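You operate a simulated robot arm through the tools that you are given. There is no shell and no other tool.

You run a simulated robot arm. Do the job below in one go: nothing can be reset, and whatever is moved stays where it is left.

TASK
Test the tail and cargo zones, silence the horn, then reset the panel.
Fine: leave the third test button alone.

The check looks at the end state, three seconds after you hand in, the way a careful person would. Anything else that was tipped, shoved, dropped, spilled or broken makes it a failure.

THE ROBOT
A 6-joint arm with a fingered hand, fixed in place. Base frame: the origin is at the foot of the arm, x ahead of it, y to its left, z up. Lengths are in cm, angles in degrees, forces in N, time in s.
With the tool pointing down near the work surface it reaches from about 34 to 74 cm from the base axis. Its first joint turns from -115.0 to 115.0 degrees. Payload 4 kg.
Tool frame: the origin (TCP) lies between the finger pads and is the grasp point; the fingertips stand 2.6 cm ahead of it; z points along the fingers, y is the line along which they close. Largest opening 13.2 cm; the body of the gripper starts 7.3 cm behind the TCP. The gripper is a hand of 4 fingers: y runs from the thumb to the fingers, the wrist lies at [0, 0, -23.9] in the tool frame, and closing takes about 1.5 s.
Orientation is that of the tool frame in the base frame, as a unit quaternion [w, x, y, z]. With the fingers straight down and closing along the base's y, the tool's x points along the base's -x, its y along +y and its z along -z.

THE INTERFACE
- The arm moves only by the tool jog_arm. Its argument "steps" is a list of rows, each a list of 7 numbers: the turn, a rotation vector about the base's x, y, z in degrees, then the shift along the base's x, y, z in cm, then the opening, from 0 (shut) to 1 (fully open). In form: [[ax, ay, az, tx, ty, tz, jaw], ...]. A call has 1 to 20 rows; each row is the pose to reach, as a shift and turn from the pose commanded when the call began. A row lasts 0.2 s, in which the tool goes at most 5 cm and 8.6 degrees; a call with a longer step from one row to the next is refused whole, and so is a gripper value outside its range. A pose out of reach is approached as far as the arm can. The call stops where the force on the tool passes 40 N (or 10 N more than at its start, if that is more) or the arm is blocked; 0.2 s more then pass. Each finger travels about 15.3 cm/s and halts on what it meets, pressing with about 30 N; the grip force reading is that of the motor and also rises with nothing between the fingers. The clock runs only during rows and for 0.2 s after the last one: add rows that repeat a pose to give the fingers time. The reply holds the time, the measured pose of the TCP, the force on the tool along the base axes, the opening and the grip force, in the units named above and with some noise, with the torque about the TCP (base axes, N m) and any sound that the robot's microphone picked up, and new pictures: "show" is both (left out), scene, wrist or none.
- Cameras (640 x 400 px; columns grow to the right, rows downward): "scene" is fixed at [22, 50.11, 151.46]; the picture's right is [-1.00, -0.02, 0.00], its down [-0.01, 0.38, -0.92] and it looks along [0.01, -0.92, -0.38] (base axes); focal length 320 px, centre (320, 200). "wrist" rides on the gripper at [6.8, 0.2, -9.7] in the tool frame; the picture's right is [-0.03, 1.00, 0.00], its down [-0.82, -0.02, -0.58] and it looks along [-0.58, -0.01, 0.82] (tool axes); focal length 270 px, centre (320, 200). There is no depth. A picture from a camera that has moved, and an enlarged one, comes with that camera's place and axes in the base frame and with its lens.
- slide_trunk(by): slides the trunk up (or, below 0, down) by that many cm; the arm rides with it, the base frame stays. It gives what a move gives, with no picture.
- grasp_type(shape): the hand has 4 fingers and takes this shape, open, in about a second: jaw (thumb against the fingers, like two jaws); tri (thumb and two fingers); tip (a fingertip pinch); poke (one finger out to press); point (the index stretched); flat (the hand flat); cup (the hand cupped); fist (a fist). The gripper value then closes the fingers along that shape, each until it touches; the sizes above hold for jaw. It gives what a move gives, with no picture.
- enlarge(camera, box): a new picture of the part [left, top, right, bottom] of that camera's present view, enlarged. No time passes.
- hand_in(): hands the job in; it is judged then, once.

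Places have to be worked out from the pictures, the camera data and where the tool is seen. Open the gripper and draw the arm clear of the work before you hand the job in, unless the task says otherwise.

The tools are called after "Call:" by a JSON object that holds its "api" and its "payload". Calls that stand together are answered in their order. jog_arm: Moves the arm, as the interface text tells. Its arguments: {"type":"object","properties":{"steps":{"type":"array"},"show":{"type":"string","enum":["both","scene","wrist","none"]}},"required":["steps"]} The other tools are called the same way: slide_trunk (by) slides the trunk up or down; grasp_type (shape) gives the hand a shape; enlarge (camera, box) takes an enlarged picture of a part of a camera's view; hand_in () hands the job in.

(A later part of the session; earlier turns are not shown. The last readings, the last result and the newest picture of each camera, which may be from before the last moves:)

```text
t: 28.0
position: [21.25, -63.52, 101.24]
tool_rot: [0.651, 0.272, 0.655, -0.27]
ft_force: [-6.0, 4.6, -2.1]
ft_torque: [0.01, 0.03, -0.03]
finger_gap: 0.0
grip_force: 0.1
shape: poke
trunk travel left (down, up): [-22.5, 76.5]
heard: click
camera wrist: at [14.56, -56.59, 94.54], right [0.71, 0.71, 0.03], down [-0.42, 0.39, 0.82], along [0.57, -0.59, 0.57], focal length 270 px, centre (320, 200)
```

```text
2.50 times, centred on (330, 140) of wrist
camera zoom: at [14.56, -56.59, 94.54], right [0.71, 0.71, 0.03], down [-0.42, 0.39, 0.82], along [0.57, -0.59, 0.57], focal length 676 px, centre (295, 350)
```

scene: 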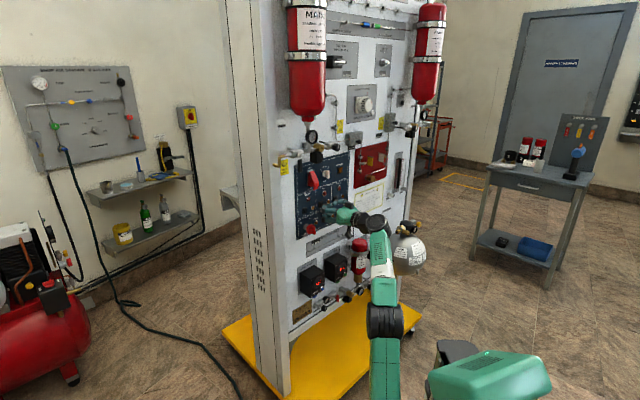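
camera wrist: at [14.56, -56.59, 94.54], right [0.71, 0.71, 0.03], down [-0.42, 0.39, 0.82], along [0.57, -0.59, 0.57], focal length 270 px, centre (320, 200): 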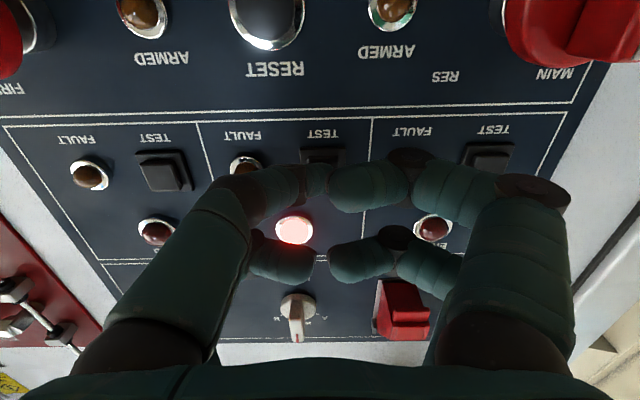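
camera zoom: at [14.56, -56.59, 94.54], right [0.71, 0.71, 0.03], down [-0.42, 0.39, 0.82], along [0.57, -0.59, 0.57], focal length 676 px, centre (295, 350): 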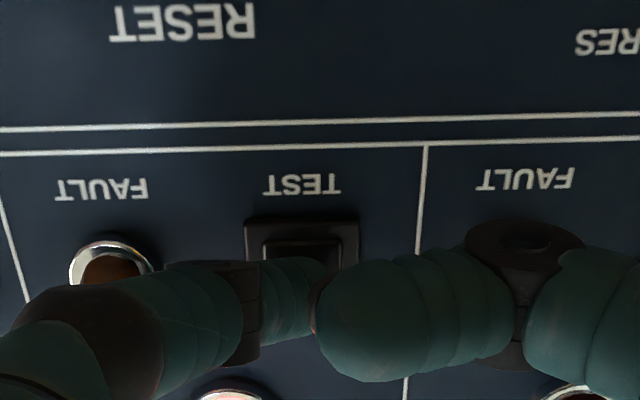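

A click was heard and the TAIL lamp is lit. I hold about 2 s to complete the test, then see the reply and sounds.

Call:
{"api": "jog_arm", "payload": {"steps": [[0, 0, 0, 0, 0, 0, 1], [0, 0, 0, 0, 0, 0, 1], [0, 0, 0, 0, 0, 0, 1], [0, 0, 0, 0, 0, 0, 1], [0, 0, 0, 0, 0, 0, 1], [0, 0, 0, 0, 0, 0, 1], [0, 0, 0, 0, 0, 0, 1], [0, 0, 0, 0, 0, 0, 1], [0, 0, 0, 0, 0, 0, 1], [0, 0, 0, 0, 0, 0, 1]], "show": "wrist"}}

Call:
{"api": "jog_arm", "payload": {"steps": [[0, 0, 0, -0.7, 0.7, 0, 1], [0, 0, 0, -1.7, 1.7, 0, 1], [0, 0, 0, -2.8, 2.8, 0, 1], [0, 0, 0, -2.8, 2.8, 0, 1]]}}

Call:
{"api": "enlarge", "payload": {"camera": "scene", "box": [295, 150, 375, 240]}}

```text
t: 30.2
position: [21.23, -63.52, 101.32]
tool_rot: [0.651, 0.273, 0.655, -0.269]
ft_force: [-6.8, 5.0, -0.9]
ft_torque: [0.04, 0.01, -0.05]
finger_gap: 0.0
grip_force: 0.0
shape: poke
trunk travel left (down, up): [-22.5, 76.5]
camera wrist: at [14.58, -56.59, 94.53], right [0.71, 0.71, 0.03], down [-0.42, 0.39, 0.82], along [0.57, -0.59, 0.57], focal length 270 px, centre (320, 200)
```

wrist: 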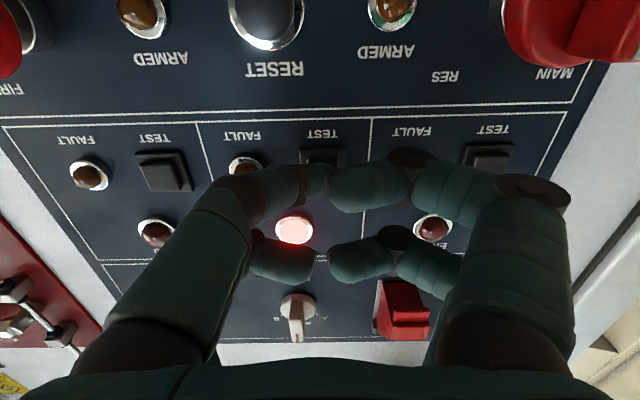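

```text
t: 31.2
position: [18.5, -60.68, 101.21]
tool_rot: [0.651, 0.273, 0.655, -0.27]
ft_force: [0.5, 1.0, -0.6]
ft_torque: [0.01, -0.02, 0.01]
finger_gap: 0.0
grip_force: 0.1
shape: poke
trunk travel left (down, up): [-22.5, 76.5]
camera wrist: at [11.9, -53.79, 94.46], right [0.71, 0.71, 0.03], down [-0.42, 0.39, 0.82], along [0.57, -0.59, 0.57], focal length 270 px, centre (320, 200)
```

scene: 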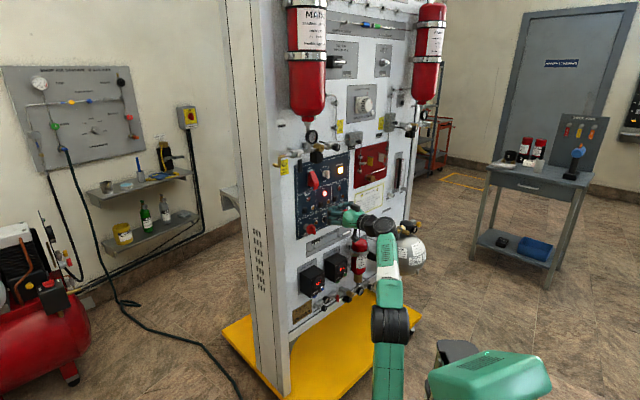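
wrist: 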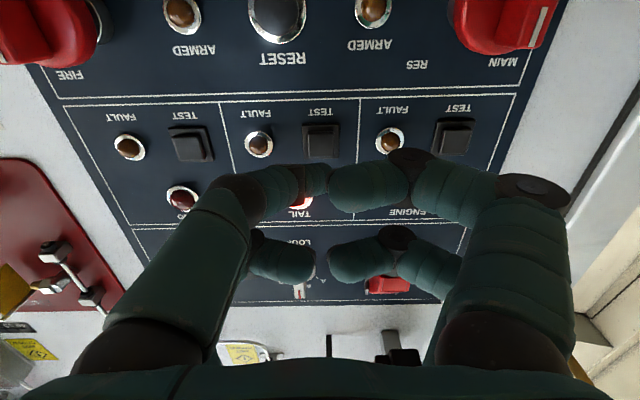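

```text
4.44 times, centred on (335, 195) of scene
camera zoom: at [22.0, 50.11, 151.46], right [-1.0, -0.02, 0.0], down [-0.01, 0.38, -0.92], along [0.01, -0.92, -0.38], focal length 1423 px, centre (253, 222)
```

zoom: 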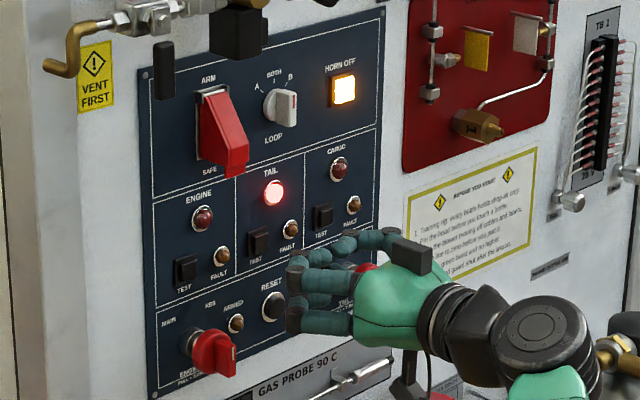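

TAIL stays latched on and HORN OFF glows amber, so the horn is sounding. CARGO TEST is 8.2 cm further along the panel (t ≈ −37.9, z ≈ 100.9), and the tail fire handle tops out near z ≈ 96, below the hand. I shift over at the same stand-off.

Call:
{"api": "jog_arm", "payload": {"steps": [[0, 0, 0, -2.0, -2.0, 0.2, 1], [0, 0, 0, -4.0, -4.0, 0.2, 1], [0, 0, 0, -5.8, -5.8, 0.2, 1], [0, 0, 0, -5.0, -6.6, 0.2, 1], [0, 0, 0, -4.6, -7.0, 0.2, 1], [0, 0, 0, -4.6, -7.0, 0.2, 1]]}}

Call:
{"api": "enlarge", "payload": {"camera": "scene", "box": [305, 160, 375, 240]}}

Call:
{"api": "enlarge", "payload": {"camera": "wrist", "box": [180, 30, 460, 220]}}

```text
t: 32.6
position: [14.21, -66.33, 99.67]
tool_rot: [0.652, 0.273, 0.654, -0.27]
ft_force: [-0.9, 0.8, -0.3]
ft_torque: [0.03, 0.0, 0.03]
finger_gap: 0.01
grip_force: 0.1
shape: poke
out of reach, approached as far as the arm can: row 2, 3, 4, 5, 6
trunk travel left (down, up): [-22.5, 76.5]
camera wrist: at [7.55, -59.32, 92.9], right [0.71, 0.71, 0.03], down [-0.42, 0.39, 0.82], along [0.57, -0.59, 0.57], focal length 270 px, centre (320, 200)
```

scene: 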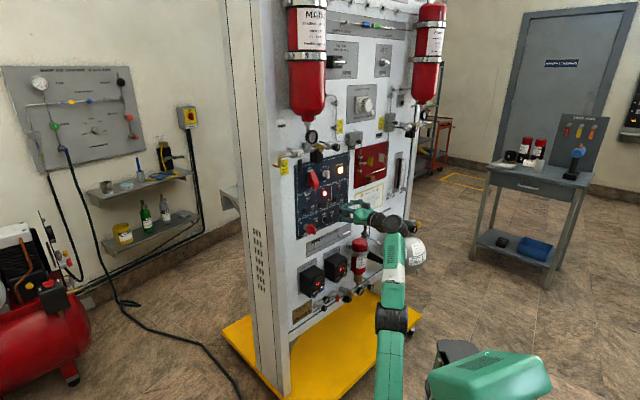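
wrist: 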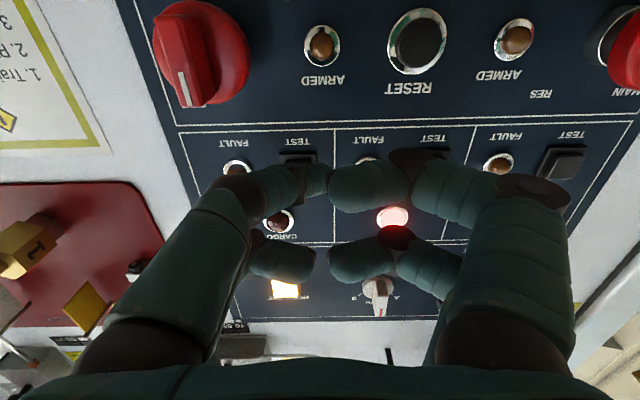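

```text
5.00 times, centred on (340, 200) of scene
camera zoom: at [22.0, 50.11, 151.46], right [-1.0, -0.02, 0.0], down [-0.01, 0.38, -0.92], along [0.01, -0.92, -0.38], focal length 1601 px, centre (220, 200)
```

zoom: 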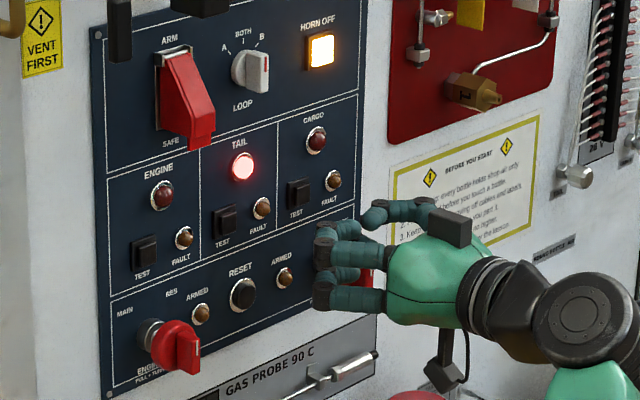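

```text
2.11 times, centred on (320, 125) of wrist
camera zoom: at [7.55, -59.32, 92.9], right [0.71, 0.71, 0.03], down [-0.42, 0.39, 0.82], along [0.57, -0.59, 0.57], focal length 569 px, centre (320, 358)
```

zoom: 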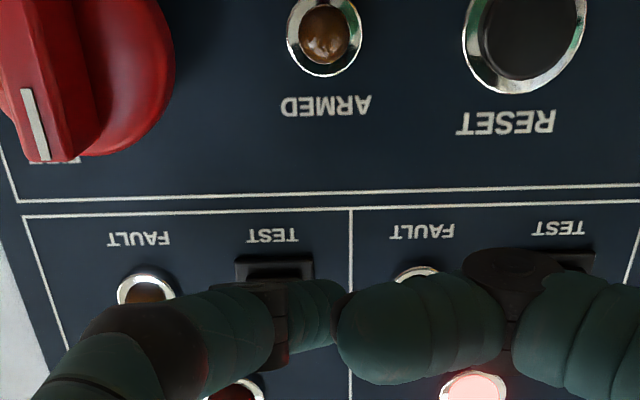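

The arm is now near full stretch at this sideways offset, and the tool sagged to z = 99.7, so the trunk is slightly too low. I back off a little, raise the trunk 7 cm, then come down to z ≈ 101.4 in line with CARGO TEST.

Call:
{"api": "jog_arm", "payload": {"steps": [[0, 0, 0, -0.8, 0.8, 0, 1], [0, 0, 0, -1.6, 1.6, 0, 1]], "show": "none"}}

Call:
{"api": "slide_trunk", "payload": {"by": 7}}

```text
t: 33.2
position: [12.74, -64.86, 100.09]
tool_rot: [0.651, 0.272, 0.656, -0.268]
ft_force: [0.0, 0.6, 0.5]
ft_torque: [-0.01, 0.01, 0.0]
finger_gap: 0.01
grip_force: 0.1
shape: poke
out of reach, approached as far as the arm can: row 2
trunk travel left (down, up): [-22.5, 76.5]
```

```text
t: 34.3
position: [12.59, -64.9, 107.22]
tool_rot: [0.651, 0.272, 0.656, -0.269]
ft_force: [0.3, 0.4, -0.1]
ft_torque: [0.01, 0.03, 0.0]
finger_gap: 0.0
grip_force: 0.1
shape: poke
trunk travel left (down, up): [-29.5, 69.5]
```

Now I come down to z ≈ 101.3 and align with CARGO TEST (t ≈ −38).

Call:
{"api": "jog_arm", "payload": {"steps": [[0, 0, 0, 0, -1, -2, 1], [0, 0, 0, 0.2, -1.5, -4, 1], [0, 0, 0, 0.45, -1.9, -5.9, 1], [0, 0, 0, 0.45, -1.9, -5.9, 1]]}}

Call:
{"api": "enlarge", "payload": {"camera": "wrist", "box": [180, 30, 460, 220]}}

```text
t: 35.3
position: [13.04, -67.0, 102.24]
tool_rot: [0.652, 0.263, 0.654, -0.279]
ft_force: [-0.5, -4.4, -12.6]
ft_torque: [-0.78, -0.81, 0.39]
finger_gap: 0.0
grip_force: 0.1
shape: poke
out of reach, approached as far as the arm can: row 1, 2, 3
trunk travel left (down, up): [-29.5, 69.5]
camera wrist: at [6.35, -60.22, 95.43], right [0.71, 0.71, 0.0], down [-0.41, 0.41, 0.81], along [0.57, -0.58, 0.58], focal length 270 px, centre (320, 200)
```

scene: 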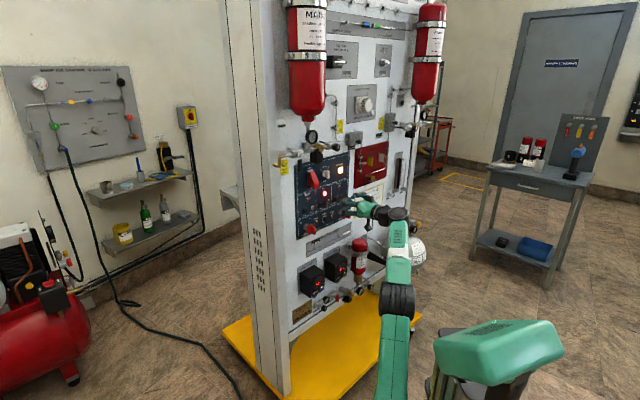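
wrist: 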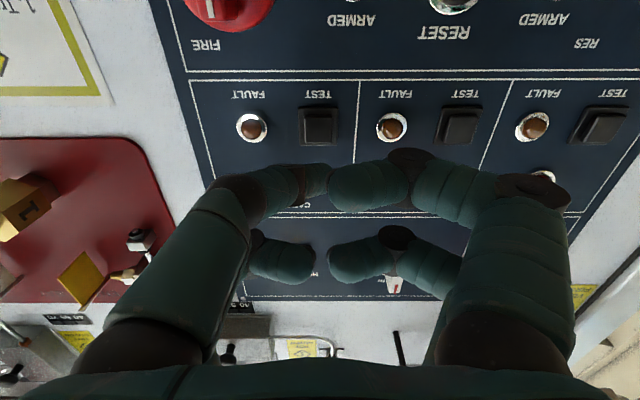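

```text
2.11 times, centred on (320, 125) of wrist
camera zoom: at [6.35, -60.22, 95.43], right [0.71, 0.71, 0.0], down [-0.41, 0.41, 0.81], along [0.57, -0.58, 0.58], focal length 569 px, centre (320, 358)
```

zoom: 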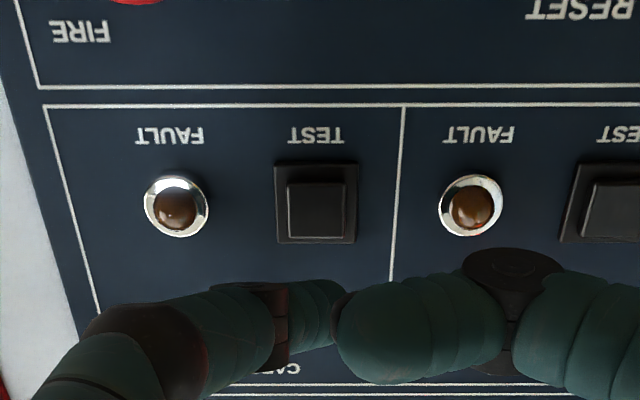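

There is an unexpected force (about 12.6 N downward on the hand, acting ~9 cm behind the TCP). I zoom in to see what is touching before moving further.

Call:
{"api": "enlarge", "payload": {"camera": "scene", "box": [320, 150, 430, 260]}}

Call:
{"api": "enlarge", "payload": {"camera": "scene", "box": [340, 180, 440, 320]}}

Call:
{"api": "jog_arm", "payload": {"steps": [[0, 0, 0, 0, 0, 0, 1]], "show": "none"}}

```text
3.64 times, centred on (375, 205) of scene
camera zoom: at [22.0, 50.11, 151.46], right [-1.0, -0.02, 0.0], down [-0.01, 0.38, -0.92], along [0.01, -0.92, -0.38], focal length 1164 px, centre (120, 182)
```

zoom: 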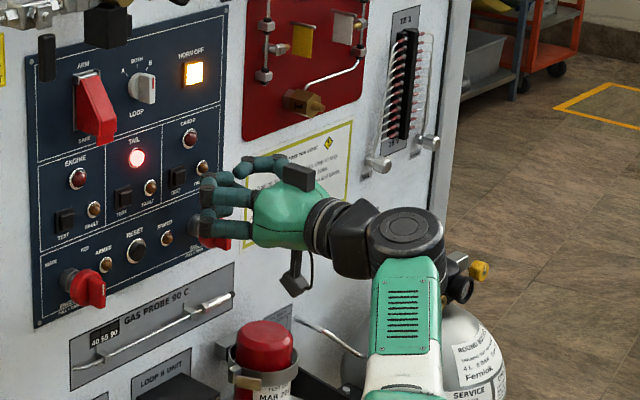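

```text
2.86 times, centred on (390, 250) of scene
camera zoom: at [22.0, 50.11, 151.46], right [-1.0, -0.02, 0.0], down [-0.01, 0.38, -0.92], along [0.01, -0.92, -0.38], focal length 915 px, centre (120, 57)
```

zoom: 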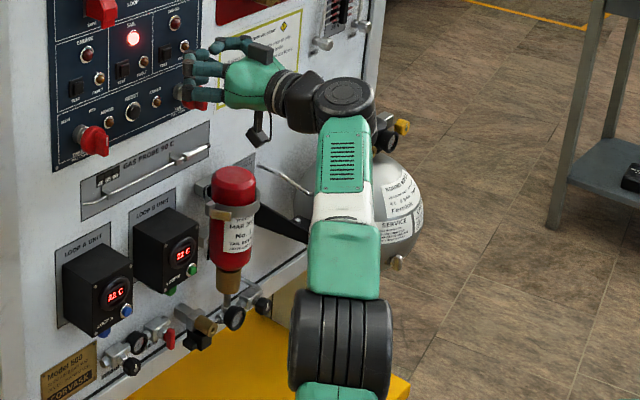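

```text
t: 35.7
position: [13.11, -66.89, 101.44]
tool_rot: [0.651, 0.272, 0.656, -0.269]
ft_force: [-0.6, 0.3, -0.4]
ft_torque: [0.0, 0.0, -0.03]
finger_gap: 0.0
grip_force: 0.0
shape: poke
trunk travel left (down, up): [-29.5, 69.5]
```

The reading settled to zero with the pose exactly as commanded, so it was only a swing of the arm settling. Now aligned at t ≈ −38.0, z ≈ 101.4, I press CARGO TEST with the same travel as TAIL.

Call:
{"api": "jog_arm", "payload": {"steps": [[0, 0, 0, 0.45, -0.45, 0, 1], [0, 0, 0, 0.9, -0.9, 0, 1], [0, 0, 0, 1.3, -1.3, 0, 1], [0, 0, 0, 1.6, -1.6, 0, 1], [0, 0, 0, 1.8, -1.8, 0, 1], [0, 0, 0, 2.0, -2.0, 0, 1], [0, 0, 0, 2.18, -2.18, 0, 1], [0, 0, 0, 2.36, -2.36, 0, 1], [0, 0, 0, 2.36, -2.36, 0, 1]]}}

Call:
{"api": "enlarge", "payload": {"camera": "wrist", "box": [180, 30, 460, 220]}}

```text
t: 37.7
position: [15.32, -69.03, 101.21]
tool_rot: [0.651, 0.272, 0.656, -0.269]
ft_force: [-2.6, 1.9, -0.9]
ft_torque: [0.03, 0.02, -0.02]
finger_gap: 0.03
grip_force: 0.0
shape: poke
trunk travel left (down, up): [-29.5, 69.5]
heard: click
camera wrist: at [8.72, -62.23, 94.57], right [0.71, 0.71, 0.03], down [-0.42, 0.39, 0.82], along [0.57, -0.59, 0.57], focal length 270 px, centre (320, 200)
```

scene: 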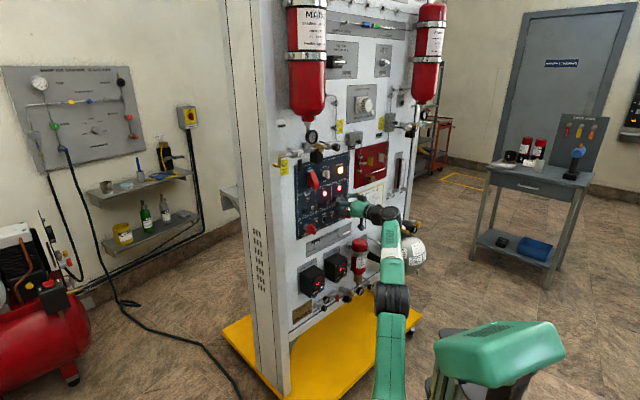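
wrist: 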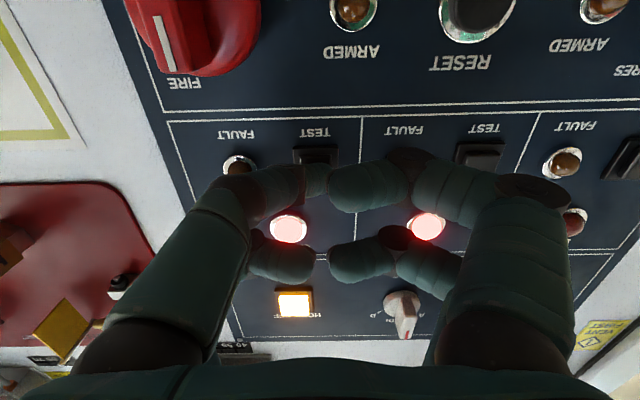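

```text
2.11 times, centred on (320, 125) of wrist
camera zoom: at [8.72, -62.23, 94.57], right [0.71, 0.71, 0.03], down [-0.42, 0.39, 0.82], along [0.57, -0.59, 0.57], focal length 569 px, centre (320, 358)
```

zoom: 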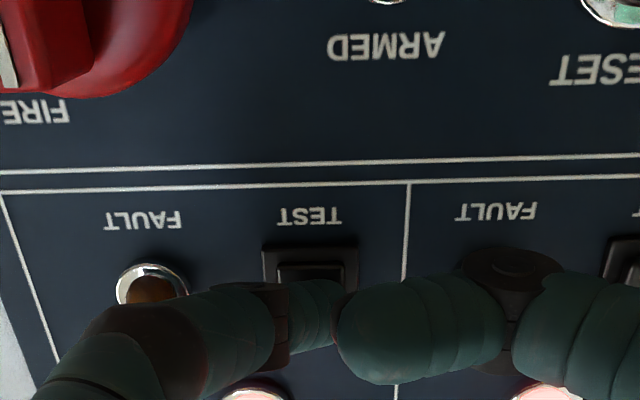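

CARGO is lit with a click, next to TAIL. I hold a little longer, back off, then raise the trunk toward the HORN OFF button, which the wrist view puts at t ≈ −40.1, z ≈ 112.3.

Call:
{"api": "jog_arm", "payload": {"steps": [[0, 0, 0, 0, 0, 0, 1], [0, 0, 0, 0, 0, 0, 1], [0, 0, 0, 0, 0, 0, 1], [0, 0, 0, 0, 0, 0, 1], [0, 0, 0, 0, 0, 0, 1], [0, 0, 0, 0, 0, 0, 1], [0, 0, 0, 0, 0, 0, 1], [0, 0, 0, -1, 1, 0, 1], [0, 0, 0, -2.0, 2.0, 0, 1], [0, 0, 0, -2.8, 2.8, 0, 1], [0, 0, 0, -2.8, 2.8, 0, 1]], "show": "none"}}

Call:
{"api": "slide_trunk", "payload": {"by": 11}}

Call:
{"api": "jog_arm", "payload": {"steps": [[0, 0, 0, -0.7, -0.7, 0, 1], [0, 0, 0, -1.45, -1.45, 0, 1], [0, 0, 0, -1.45, -1.45, 0, 1]]}}

Call:
{"api": "enlarge", "payload": {"camera": "wrist", "box": [180, 30, 460, 220]}}

Call:
{"api": "enlarge", "payload": {"camera": "scene", "box": [290, 130, 400, 240]}}

```text
t: 40.1
position: [12.46, -66.3, 101.35]
tool_rot: [0.651, 0.272, 0.656, -0.269]
ft_force: [0.6, -0.4, 0.0]
ft_torque: [0.02, -0.02, -0.01]
finger_gap: 0.0
grip_force: 0.0
shape: poke
trunk travel left (down, up): [-29.5, 69.5]
```

```text
t: 41.5
position: [12.58, -66.47, 112.32]
tool_rot: [0.651, 0.272, 0.656, -0.268]
ft_force: [-0.3, 0.0, -0.3]
ft_torque: [-0.05, -0.03, -0.02]
finger_gap: 0.0
grip_force: 0.1
shape: poke
trunk travel left (down, up): [-40.5, 58.5]
```

```text
t: 42.3
position: [11.14, -67.95, 112.42]
tool_rot: [0.651, 0.272, 0.656, -0.268]
ft_force: [0.2, 0.4, -0.3]
ft_torque: [0.03, 0.02, -0.03]
finger_gap: 0.0
grip_force: 0.0
shape: poke
trunk travel left (down, up): [-40.5, 58.5]
camera wrist: at [4.38, -60.99, 105.65], right [0.71, 0.71, 0.03], down [-0.42, 0.39, 0.82], along [0.57, -0.59, 0.57], focal length 270 px, centre (320, 200)
```

scene: 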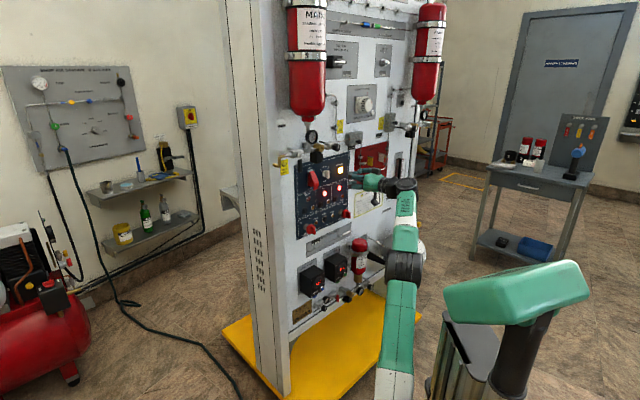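
wrist: 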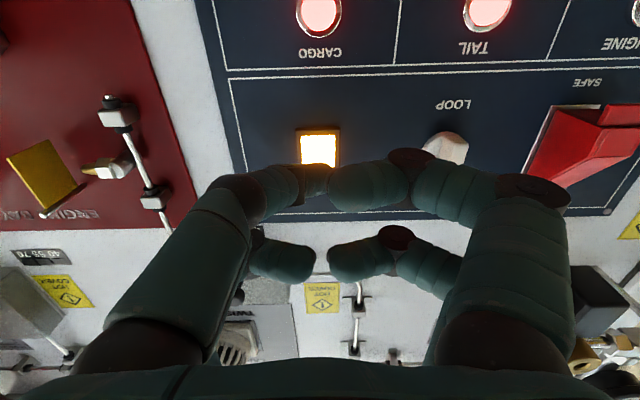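

```text
2.11 times, centred on (320, 125) of wrist
camera zoom: at [4.38, -60.99, 105.65], right [0.71, 0.71, 0.03], down [-0.42, 0.39, 0.82], along [0.57, -0.59, 0.57], focal length 569 px, centre (320, 358)
```

zoom: 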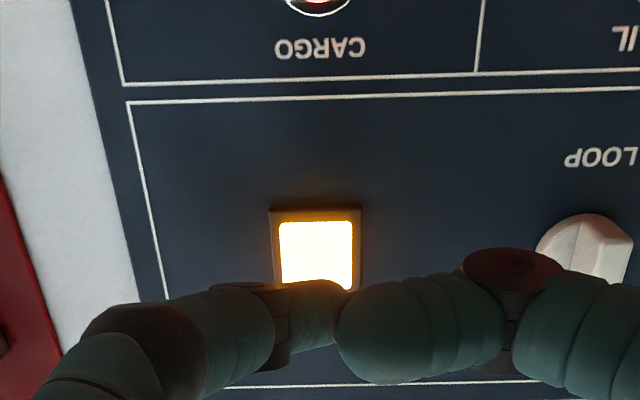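

```text
3.64 times, centred on (345, 185) of scene
camera zoom: at [22.0, 50.11, 151.46], right [-1.0, -0.02, 0.0], down [-0.01, 0.38, -0.92], along [0.01, -0.92, -0.38], focal length 1164 px, centre (229, 254)
```

zoom: 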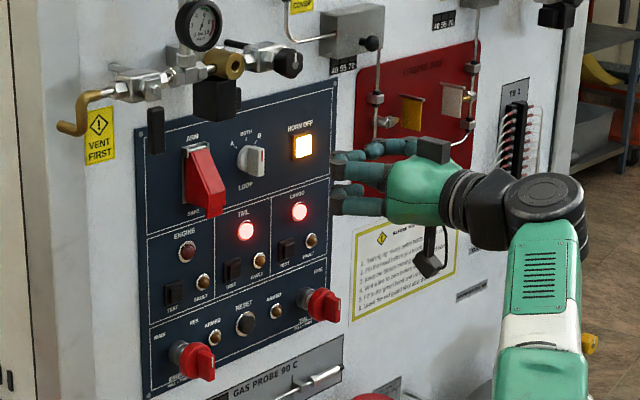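

HORN OFF is about 0.5 cm higher than the aim line. I raise 0.5 cm and press in small steps.

Call:
{"api": "jog_arm", "payload": {"steps": [[0, 0, 0, 0.4, -0.4, 0.5, 1], [0, 0, 0, 0.9, -0.9, 0.5, 1], [0, 0, 0, 1.4, -1.4, 0.5, 1], [0, 0, 0, 1.7, -1.7, 0.5, 1], [0, 0, 0, 1.95, -1.95, 0.5, 1], [0, 0, 0, 2.15, -2.15, 0.5, 1], [0, 0, 0, 2.35, -2.35, 0.5, 1], [0, 0, 0, 2.55, -2.55, 0.5, 1], [0, 0, 0, 2.7, -2.7, 0.5, 1]]}}

Call:
{"api": "enlarge", "payload": {"camera": "wrist", "box": [180, 30, 460, 220]}}

```text
t: 44.3
position: [13.81, -70.53, 112.63]
tool_rot: [0.651, 0.273, 0.654, -0.27]
ft_force: [-0.3, 1.1, 0.0]
ft_torque: [0.04, -0.04, -0.03]
finger_gap: 0.0
grip_force: 0.1
shape: poke
trunk travel left (down, up): [-40.5, 58.5]
camera wrist: at [7.11, -63.6, 106.01], right [0.71, 0.71, 0.03], down [-0.42, 0.39, 0.82], along [0.57, -0.59, 0.57], focal length 270 px, centre (320, 200)
```

scene: 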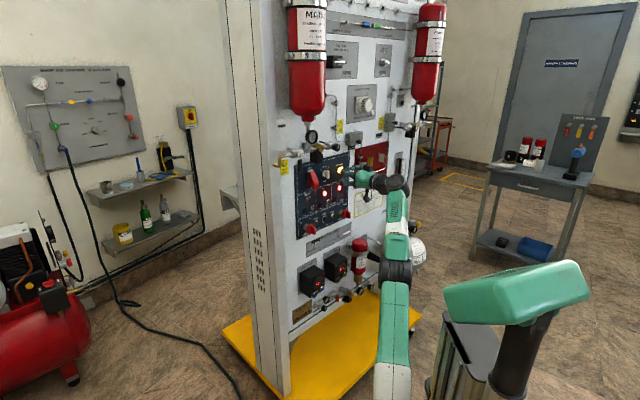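
wrist: 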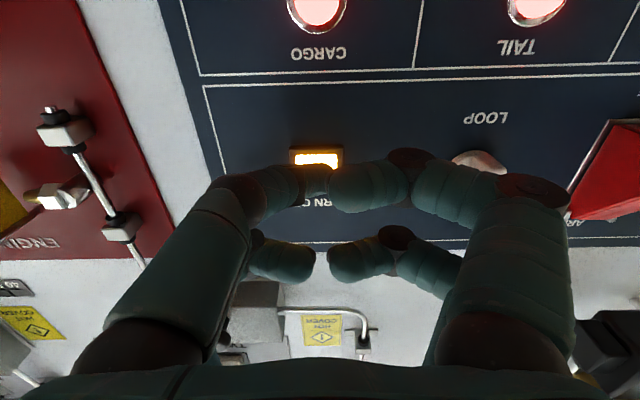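

```text
2.11 times, centred on (320, 125) of wrist
camera zoom: at [7.11, -63.6, 106.01], right [0.71, 0.71, 0.03], down [-0.42, 0.39, 0.82], along [0.57, -0.59, 0.57], focal length 569 px, centre (320, 358)
```

zoom: 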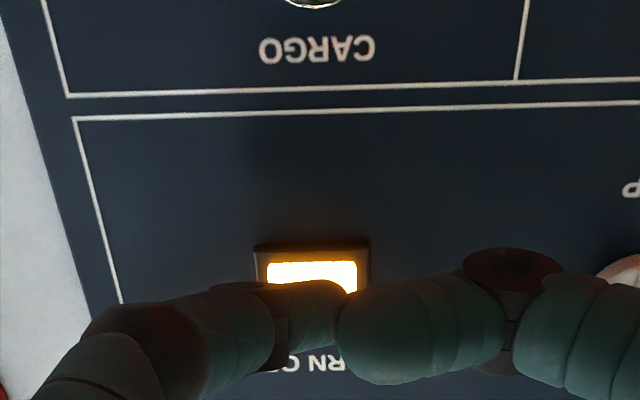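

Just short of contact (no force). I advance another 0.5 cm in small steps and hold briefly.

Call:
{"api": "jog_arm", "payload": {"steps": [[0, 0, 0, 0.14, -0.14, 0, 1], [0, 0, 0, 0.28, -0.28, 0, 1], [0, 0, 0, 0.35, -0.35, 0, 1], [0, 0, 0, 0.35, -0.35, 0, 1]]}}

```text
t: 45.3
position: [14.01, -70.57, 112.58]
tool_rot: [0.651, 0.273, 0.655, -0.27]
ft_force: [-3.5, 2.2, 2.0]
ft_torque: [-0.04, -0.03, -0.01]
finger_gap: 0.0
grip_force: 0.0
shape: poke
out of reach, approached as far as the arm can: row 2, 3, 4
trunk travel left (down, up): [-40.5, 58.5]
heard: click
camera wrist: at [7.32, -63.66, 105.91], right [0.71, 0.71, 0.03], down [-0.42, 0.39, 0.82], along [0.57, -0.59, 0.57], focal length 270 px, centre (320, 200)
```

scene: 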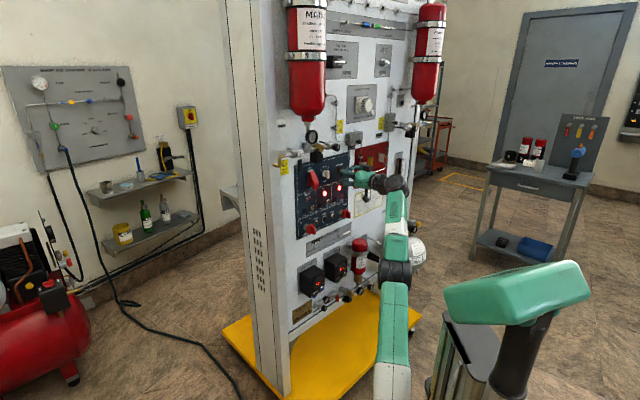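
wrist: 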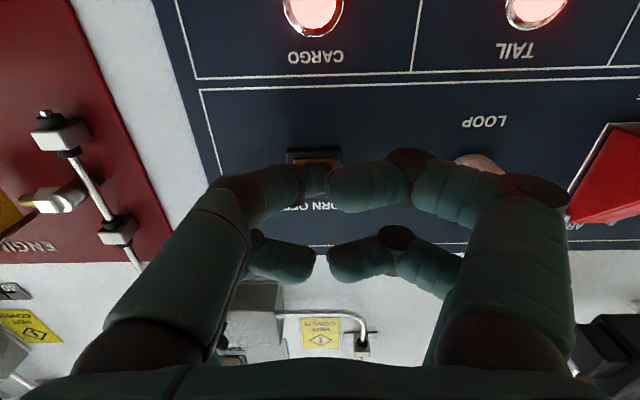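

A click was heard and the amber light went out: the horn is silenced. I retreat, then lower the trunk a bit before moving sideways toward RESET (estimated t ≈ −31.8, z ≈ 94.3), staying about 5 cm off the panel.

Call:
{"api": "jog_arm", "payload": {"steps": [[0, 0, 0, 0, 0, 0, 1], [0, 0, 0, 0, 0, 0, 1], [0, 0, 0, -1, 1, 0, 1], [0, 0, 0, -2, 2, 0, 1], [0, 0, 0, -3.0, 3.0, 0, 1], [0, 0, 0, -3.3, 3.3, 0, 1]], "show": "scene"}}

Call:
{"api": "slide_trunk", "payload": {"by": -7}}

Call:
{"api": "jog_arm", "payload": {"steps": [[0, 0, 0, 0.5, 0.5, 1.5, 1], [0, 0, 0, 1.5, 1.5, 3, 1], [0, 0, 0, 2.8, 2.8, 4.5, 1], [0, 0, 0, 4.2, 4.2, 5, 1], [0, 0, 0, 5.7, 5.7, 5, 1], [0, 0, 0, 5.7, 5.7, 5, 1]]}}

```text
t: 46.7
position: [10.68, -68.61, 113.89]
tool_rot: [0.652, 0.269, 0.657, -0.266]
ft_force: [0.1, -1.0, 0.5]
ft_torque: [-0.01, -0.04, 0.05]
finger_gap: 0.01
grip_force: 0.0
shape: poke
out of reach, approached as far as the arm can: row 3, 4, 5, 6
trunk travel left (down, up): [-40.5, 58.5]
```

scene: 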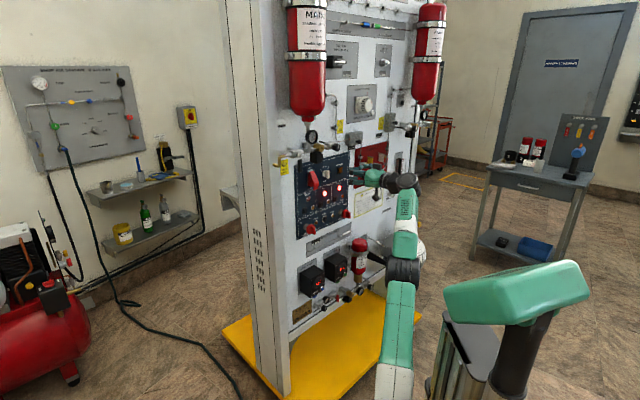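

```text
t: 47.8
position: [10.66, -68.71, 106.81]
tool_rot: [0.651, 0.269, 0.658, -0.266]
ft_force: [1.0, -0.1, -0.6]
ft_torque: [0.0, 0.04, -0.03]
finger_gap: 0.0
grip_force: 0.1
shape: poke
trunk travel left (down, up): [-33.5, 65.5]
```

```text
t: 49.2
position: [16.56, -63.8, 112.8]
tool_rot: [0.652, 0.264, 0.659, -0.264]
ft_force: [1.2, -0.7, 0.6]
ft_torque: [-0.04, 0.02, 0.01]
finger_gap: 0.01
grip_force: 0.0
shape: poke
out of reach, approached as far as the arm can: row 1, 2, 5, 6
trunk travel left (down, up): [-33.5, 65.5]
camera wrist: at [9.59, -57.1, 106.1], right [0.69, 0.72, 0.02], down [-0.42, 0.38, 0.82], along [0.58, -0.58, 0.57], focal length 270 px, centre (320, 200)
```

scene: 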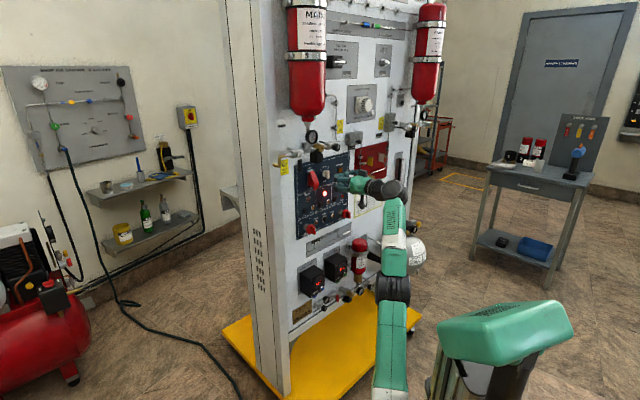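
wrist: 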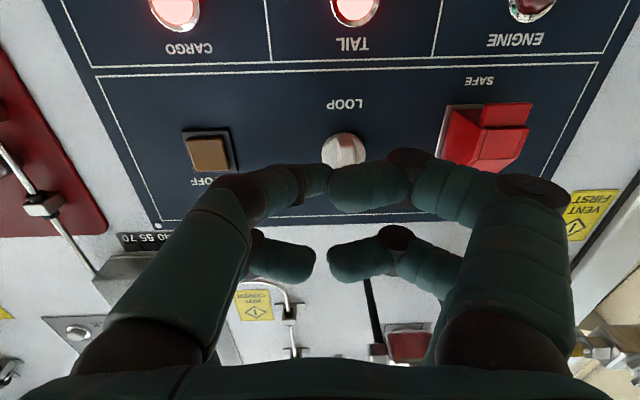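

Horn light is off and both zone lamps are still on. I sit in front of the loop knob with no force, so I back off a bit more before sliding down.

Call:
{"api": "jog_arm", "payload": {"steps": [[0, 0, 0, -0.5, 0.5, 0, 1], [0, 0, 0, -1.2, 1.2, 0, 1], [0, 0, 0, -1.6, 1.6, 0, 1], [0, 0, 0, -1.6, 1.6, 0, 1]], "show": "none"}}

```text
t: 50.2
position: [14.82, -61.26, 111.85]
tool_rot: [0.652, 0.268, 0.658, -0.266]
ft_force: [0.5, -0.1, 0.7]
ft_torque: [0.03, 0.03, 0.01]
finger_gap: 0.0
grip_force: 0.0
shape: poke
out of reach, approached as far as the arm can: row 1
trunk travel left (down, up): [-33.5, 65.5]
```

Now 8 cm off the buttons at t ≈ −32.8. I slide the trunk down 16 cm to RESET height; the hand stays in front of everything on the way.

Call:
{"api": "slide_trunk", "payload": {"by": -16}}

Call:
{"api": "jog_arm", "payload": {"steps": [[0, 0, 0, 0, 0, 0, 1], [0, 0, 0, 0, 0, 0, 1]]}}

```text
t: 52.0
position: [14.7, -61.35, 95.71]
tool_rot: [0.652, 0.268, 0.657, -0.266]
ft_force: [0.4, 0.1, 0.5]
ft_torque: [0.0, 0.0, -0.01]
finger_gap: 0.01
grip_force: 0.0
shape: poke
trunk travel left (down, up): [-17.5, 81.5]
```

```text
t: 52.6
position: [14.72, -61.39, 95.74]
tool_rot: [0.652, 0.268, 0.658, -0.266]
ft_force: [-0.5, 0.4, 1.0]
ft_torque: [-0.03, 0.01, -0.01]
finger_gap: 0.0
grip_force: 0.1
shape: poke
trunk travel left (down, up): [-17.5, 81.5]
camera wrist: at [8.01, -54.51, 89.04], right [0.7, 0.71, 0.03], down [-0.42, 0.38, 0.82], along [0.58, -0.58, 0.57], focal length 270 px, centre (320, 200)
```

scene: 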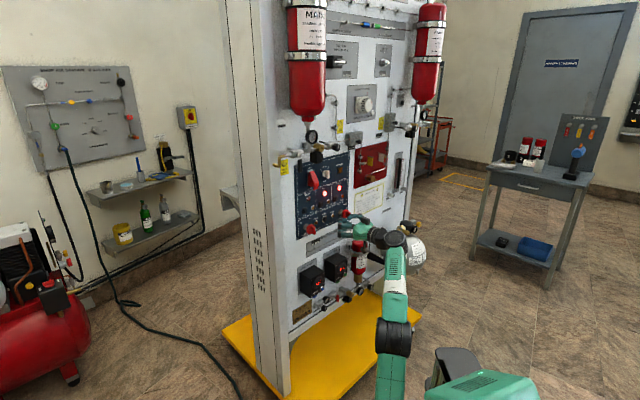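
wrist: 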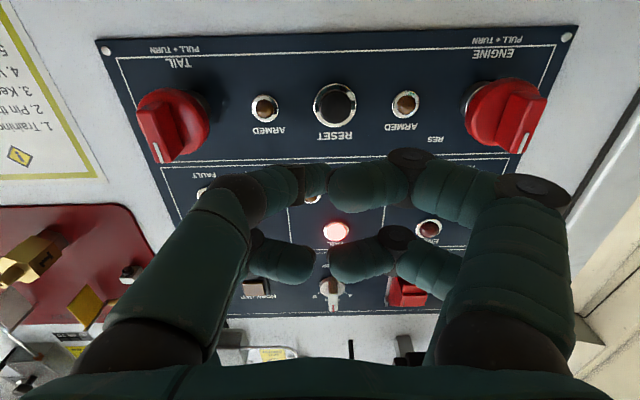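

RESET is at t ≈ −31.7, z ≈ 94.0, with the red fire handles 9.7 cm on each side. I roll the hand 45° about its axis here so the wide knuckles clear those handles.

Call:
{"api": "jog_arm", "payload": {"steps": [[5.3, -5.3, 0, 0, 0, 0, 1], [10.6, -10.6, 0, 0, 0, 0, 1], [15.9, -15.9, 0, 0, 0, 0, 1], [21.2, -21.2, 0, 0, 0, 0, 1], [26.5, -26.5, 0, 0, 0, 0, 1], [31.8, -31.8, 0, 0, 0, 0, 1], [31.8, -31.8, 0, 0, 0, 0, 1]]}}

Call:
{"api": "enlarge", "payload": {"camera": "scene", "box": [295, 170, 405, 280]}}

```text
t: 54.2
position: [14.71, -61.29, 95.81]
tool_rot: [0.708, 0.497, 0.502, 0.006]
ft_force: [-0.6, 0.8, -0.2]
ft_torque: [-0.01, 0.01, 0.01]
finger_gap: 0.01
grip_force: 0.1
shape: poke
trunk travel left (down, up): [-17.5, 81.5]
camera wrist: at [11.31, -51.12, 91.09], right [0.48, 0.49, 0.73], down [-0.83, -0.02, 0.56], along [0.29, -0.87, 0.4], focal length 270 px, centre (320, 200)
```

scene: 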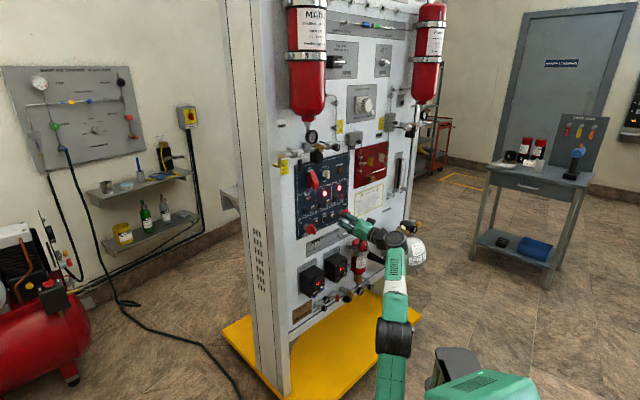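
wrist: 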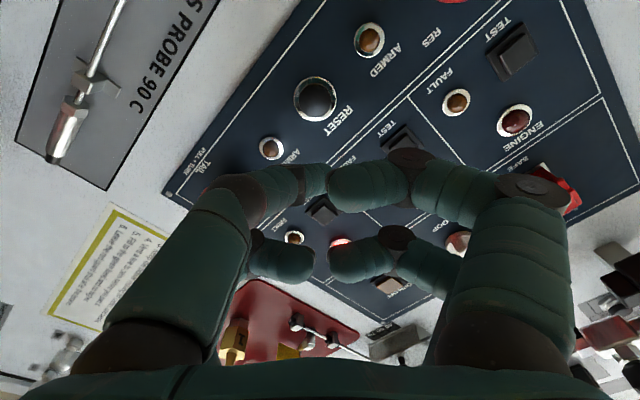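

```text
3.64 times, centred on (350, 225) of scene
camera zoom: at [22.0, 50.11, 151.46], right [-1.0, -0.02, 0.0], down [-0.01, 0.38, -0.92], along [0.01, -0.92, -0.38], focal length 1164 px, centre (211, 109)
```

zoom: 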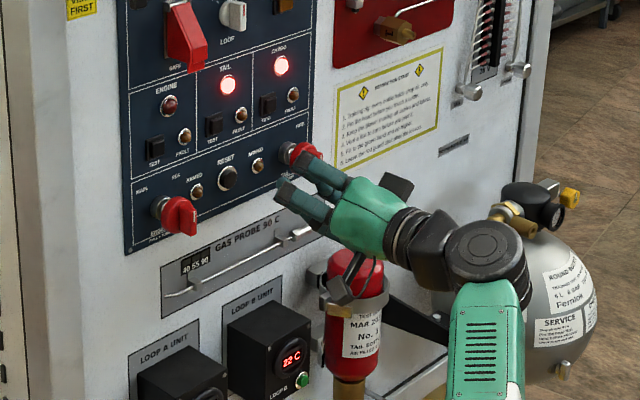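

Rolled well, with no contact. I shift onto RESET's line (t ≈ −32.0, z ≈ 94.2) and approach to about 3.5 cm from it, then check clearance to the handles.

Call:
{"api": "jog_arm", "payload": {"steps": [[0, 0, 0, 0.67, 0.67, -1.6, 1], [0, 0, 0, 1.3, 0.04, -1.6, 1], [0, 0, 0, 2.0, -0.66, -1.6, 1], [0, 0, 0, 2.62, -1.28, -1.6, 1], [0, 0, 0, 2.62, -1.28, -1.6, 1]]}}

Call:
{"api": "enlarge", "payload": {"camera": "scene", "box": [295, 170, 385, 260]}}

Call:
{"api": "enlarge", "payload": {"camera": "wrist", "box": [160, 30, 460, 230]}}

```text
t: 55.4
position: [17.46, -62.71, 94.39]
tool_rot: [0.707, 0.496, 0.503, 0.004]
ft_force: [-1.0, -0.4, -0.7]
ft_torque: [0.02, 0.0, -0.03]
finger_gap: 0.01
grip_force: 0.0
shape: poke
trunk travel left (down, up): [-17.5, 81.5]
camera wrist: at [14.03, -52.48, 89.55], right [0.48, 0.5, 0.72], down [-0.83, -0.02, 0.56], along [0.29, -0.87, 0.4], focal length 270 px, centre (320, 200)
```

scene: 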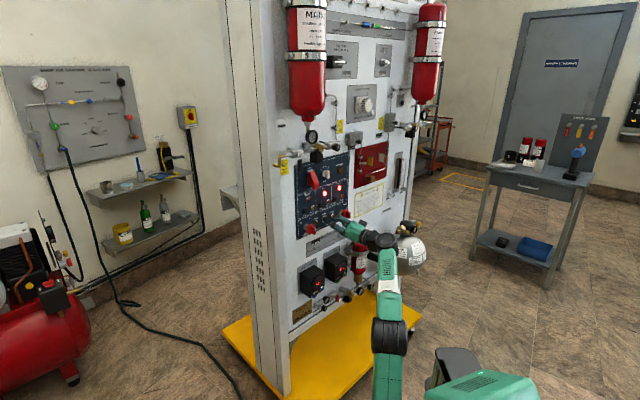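
wrist: 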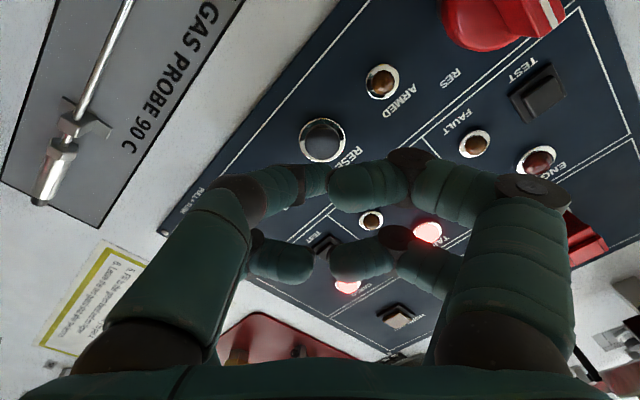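

```text
4.44 times, centred on (340, 215) of scene
camera zoom: at [22.0, 50.11, 151.46], right [-1.0, -0.02, 0.0], down [-0.01, 0.38, -0.92], along [0.01, -0.92, -0.38], focal length 1423 px, centre (231, 133)
```

zoom: 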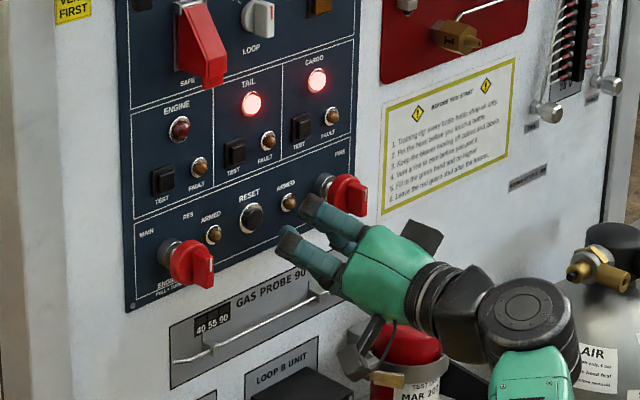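

```text
2.00 times, centred on (310, 130) of wrist
camera zoom: at [14.03, -52.48, 89.55], right [0.48, 0.5, 0.72], down [-0.83, -0.02, 0.56], along [0.29, -0.87, 0.4], focal length 541 px, centre (340, 340)
```

zoom: 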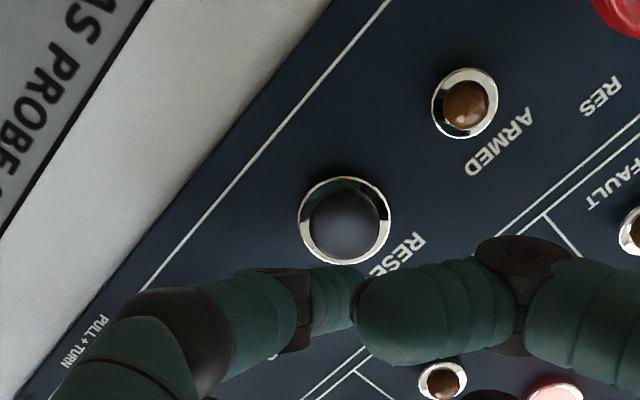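

RESET sits about 0.35 cm further toward the camera side than the aim line, and the handle clearances look like 2 cm or more. I correct by (0.18, 0.18, −0.26) and advance in small steps.

Call:
{"api": "jog_arm", "payload": {"steps": [[0, 0, 0, 0.18, 0.18, -0.26, 1], [0, 0, 0, 0.55, -0.19, -0.26, 1], [0, 0, 0, 0.95, -0.59, -0.26, 1], [0, 0, 0, 1.3, -0.94, -0.26, 1], [0, 0, 0, 1.6, -1.24, -0.26, 1], [0, 0, 0, 1.85, -1.49, -0.26, 1], [0, 0, 0, 2.05, -1.69, -0.26, 1]]}}

Call:
{"api": "enlarge", "payload": {"camera": "wrist", "box": [160, 30, 460, 230]}}

Call:
{"api": "enlarge", "payload": {"camera": "scene", "box": [295, 170, 385, 260]}}

```text
t: 57.0
position: [19.44, -64.19, 93.82]
tool_rot: [0.707, 0.495, 0.504, 0.004]
ft_force: [0.6, -0.7, 0.8]
ft_torque: [0.01, -0.02, 0.01]
finger_gap: 0.0
grip_force: 0.1
shape: poke
trunk travel left (down, up): [-17.5, 81.5]
camera wrist: at [16.04, -54.14, 89.19], right [0.48, 0.49, 0.72], down [-0.83, -0.02, 0.56], along [0.29, -0.87, 0.4], focal length 270 px, centre (320, 200)
```

scene: 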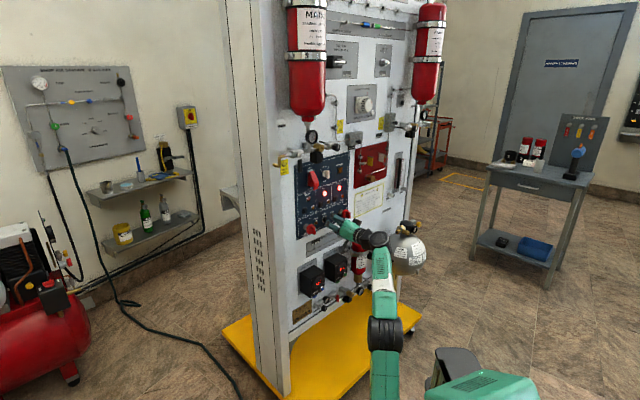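
wrist: 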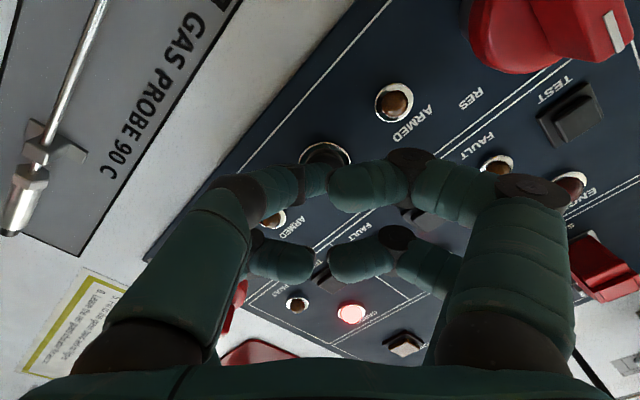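

```text
2.00 times, centred on (310, 130) of wrist
camera zoom: at [16.04, -54.14, 89.19], right [0.48, 0.49, 0.72], down [-0.83, -0.02, 0.56], along [0.29, -0.87, 0.4], focal length 541 px, centre (340, 340)
```

zoom: 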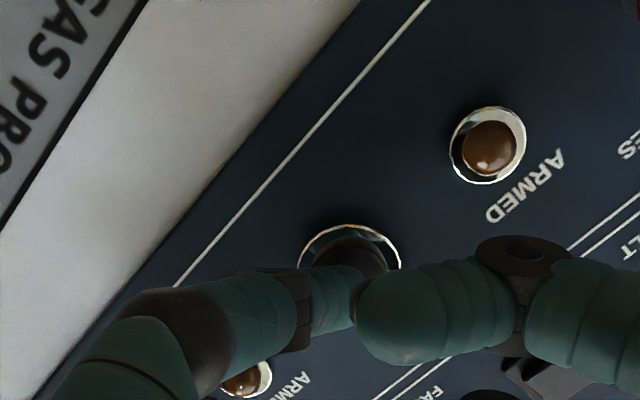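

```text
4.44 times, centred on (340, 215) of scene
camera zoom: at [22.0, 50.11, 151.46], right [-1.0, -0.02, 0.0], down [-0.01, 0.38, -0.92], along [0.01, -0.92, -0.38], focal length 1423 px, centre (231, 133)
```

zoom: 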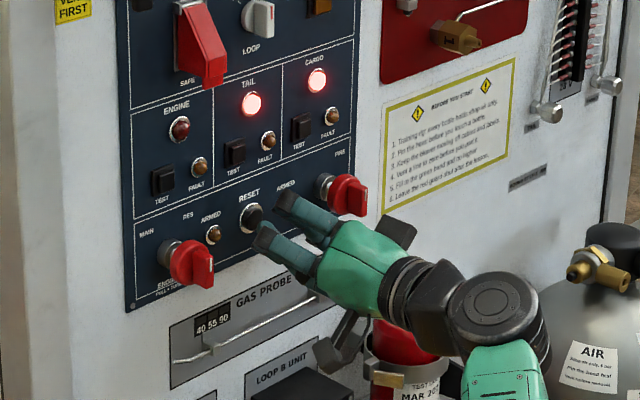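

No contact yet at 59.1 cm; the finger covers RESET squarely. I advance up to about 0.9 cm more in small steps.

Call:
{"api": "jog_arm", "payload": {"steps": [[0, 0, 0, 0.14, -0.14, 0, 1], [0, 0, 0, 0.28, -0.28, 0, 1], [0, 0, 0, 0.42, -0.42, 0, 1], [0, 0, 0, 0.54, -0.54, 0, 1], [0, 0, 0, 0.64, -0.64, 0, 1]]}}

Call:
{"api": "enlarge", "payload": {"camera": "scene", "box": [295, 150, 385, 240]}}

```text
t: 58.2
position: [19.99, -64.92, 94.01]
tool_rot: [0.708, 0.495, 0.503, 0.004]
ft_force: [-11.4, 10.0, -3.0]
ft_torque: [0.07, 0.07, 0.0]
finger_gap: 0.03
grip_force: 0.0
shape: poke
trunk travel left (down, up): [-17.5, 81.5]
heard: click
camera wrist: at [16.59, -54.72, 89.23], right [0.48, 0.5, 0.72], down [-0.83, -0.02, 0.56], along [0.29, -0.87, 0.4], focal length 270 px, centre (320, 200)
```

scene: 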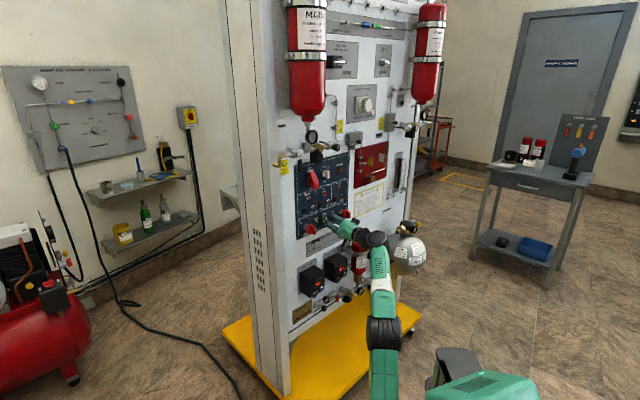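
wrist: 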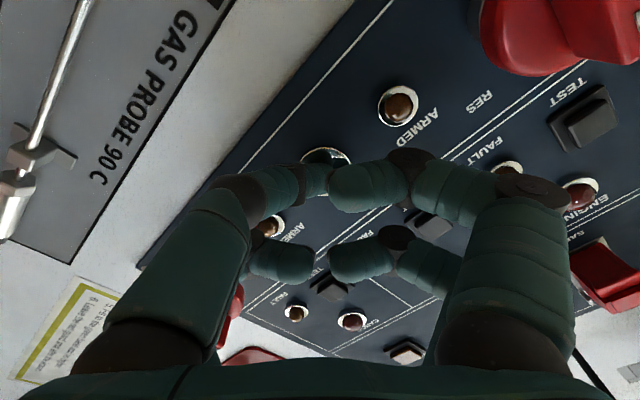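

```text
4.44 times, centred on (340, 195) of scene
camera zoom: at [22.0, 50.11, 151.46], right [-1.0, -0.02, 0.0], down [-0.01, 0.38, -0.92], along [0.01, -0.92, -0.38], focal length 1423 px, centre (231, 222)
```

zoom: 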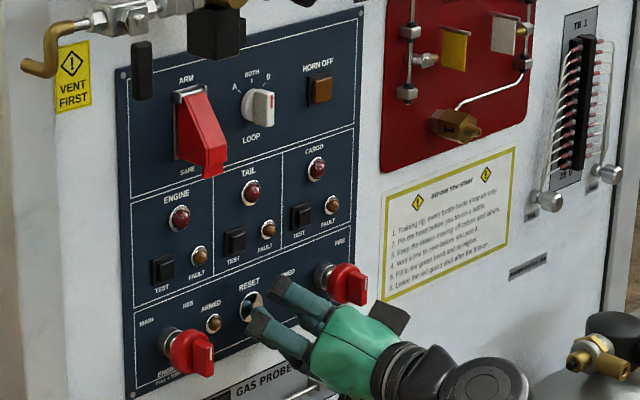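

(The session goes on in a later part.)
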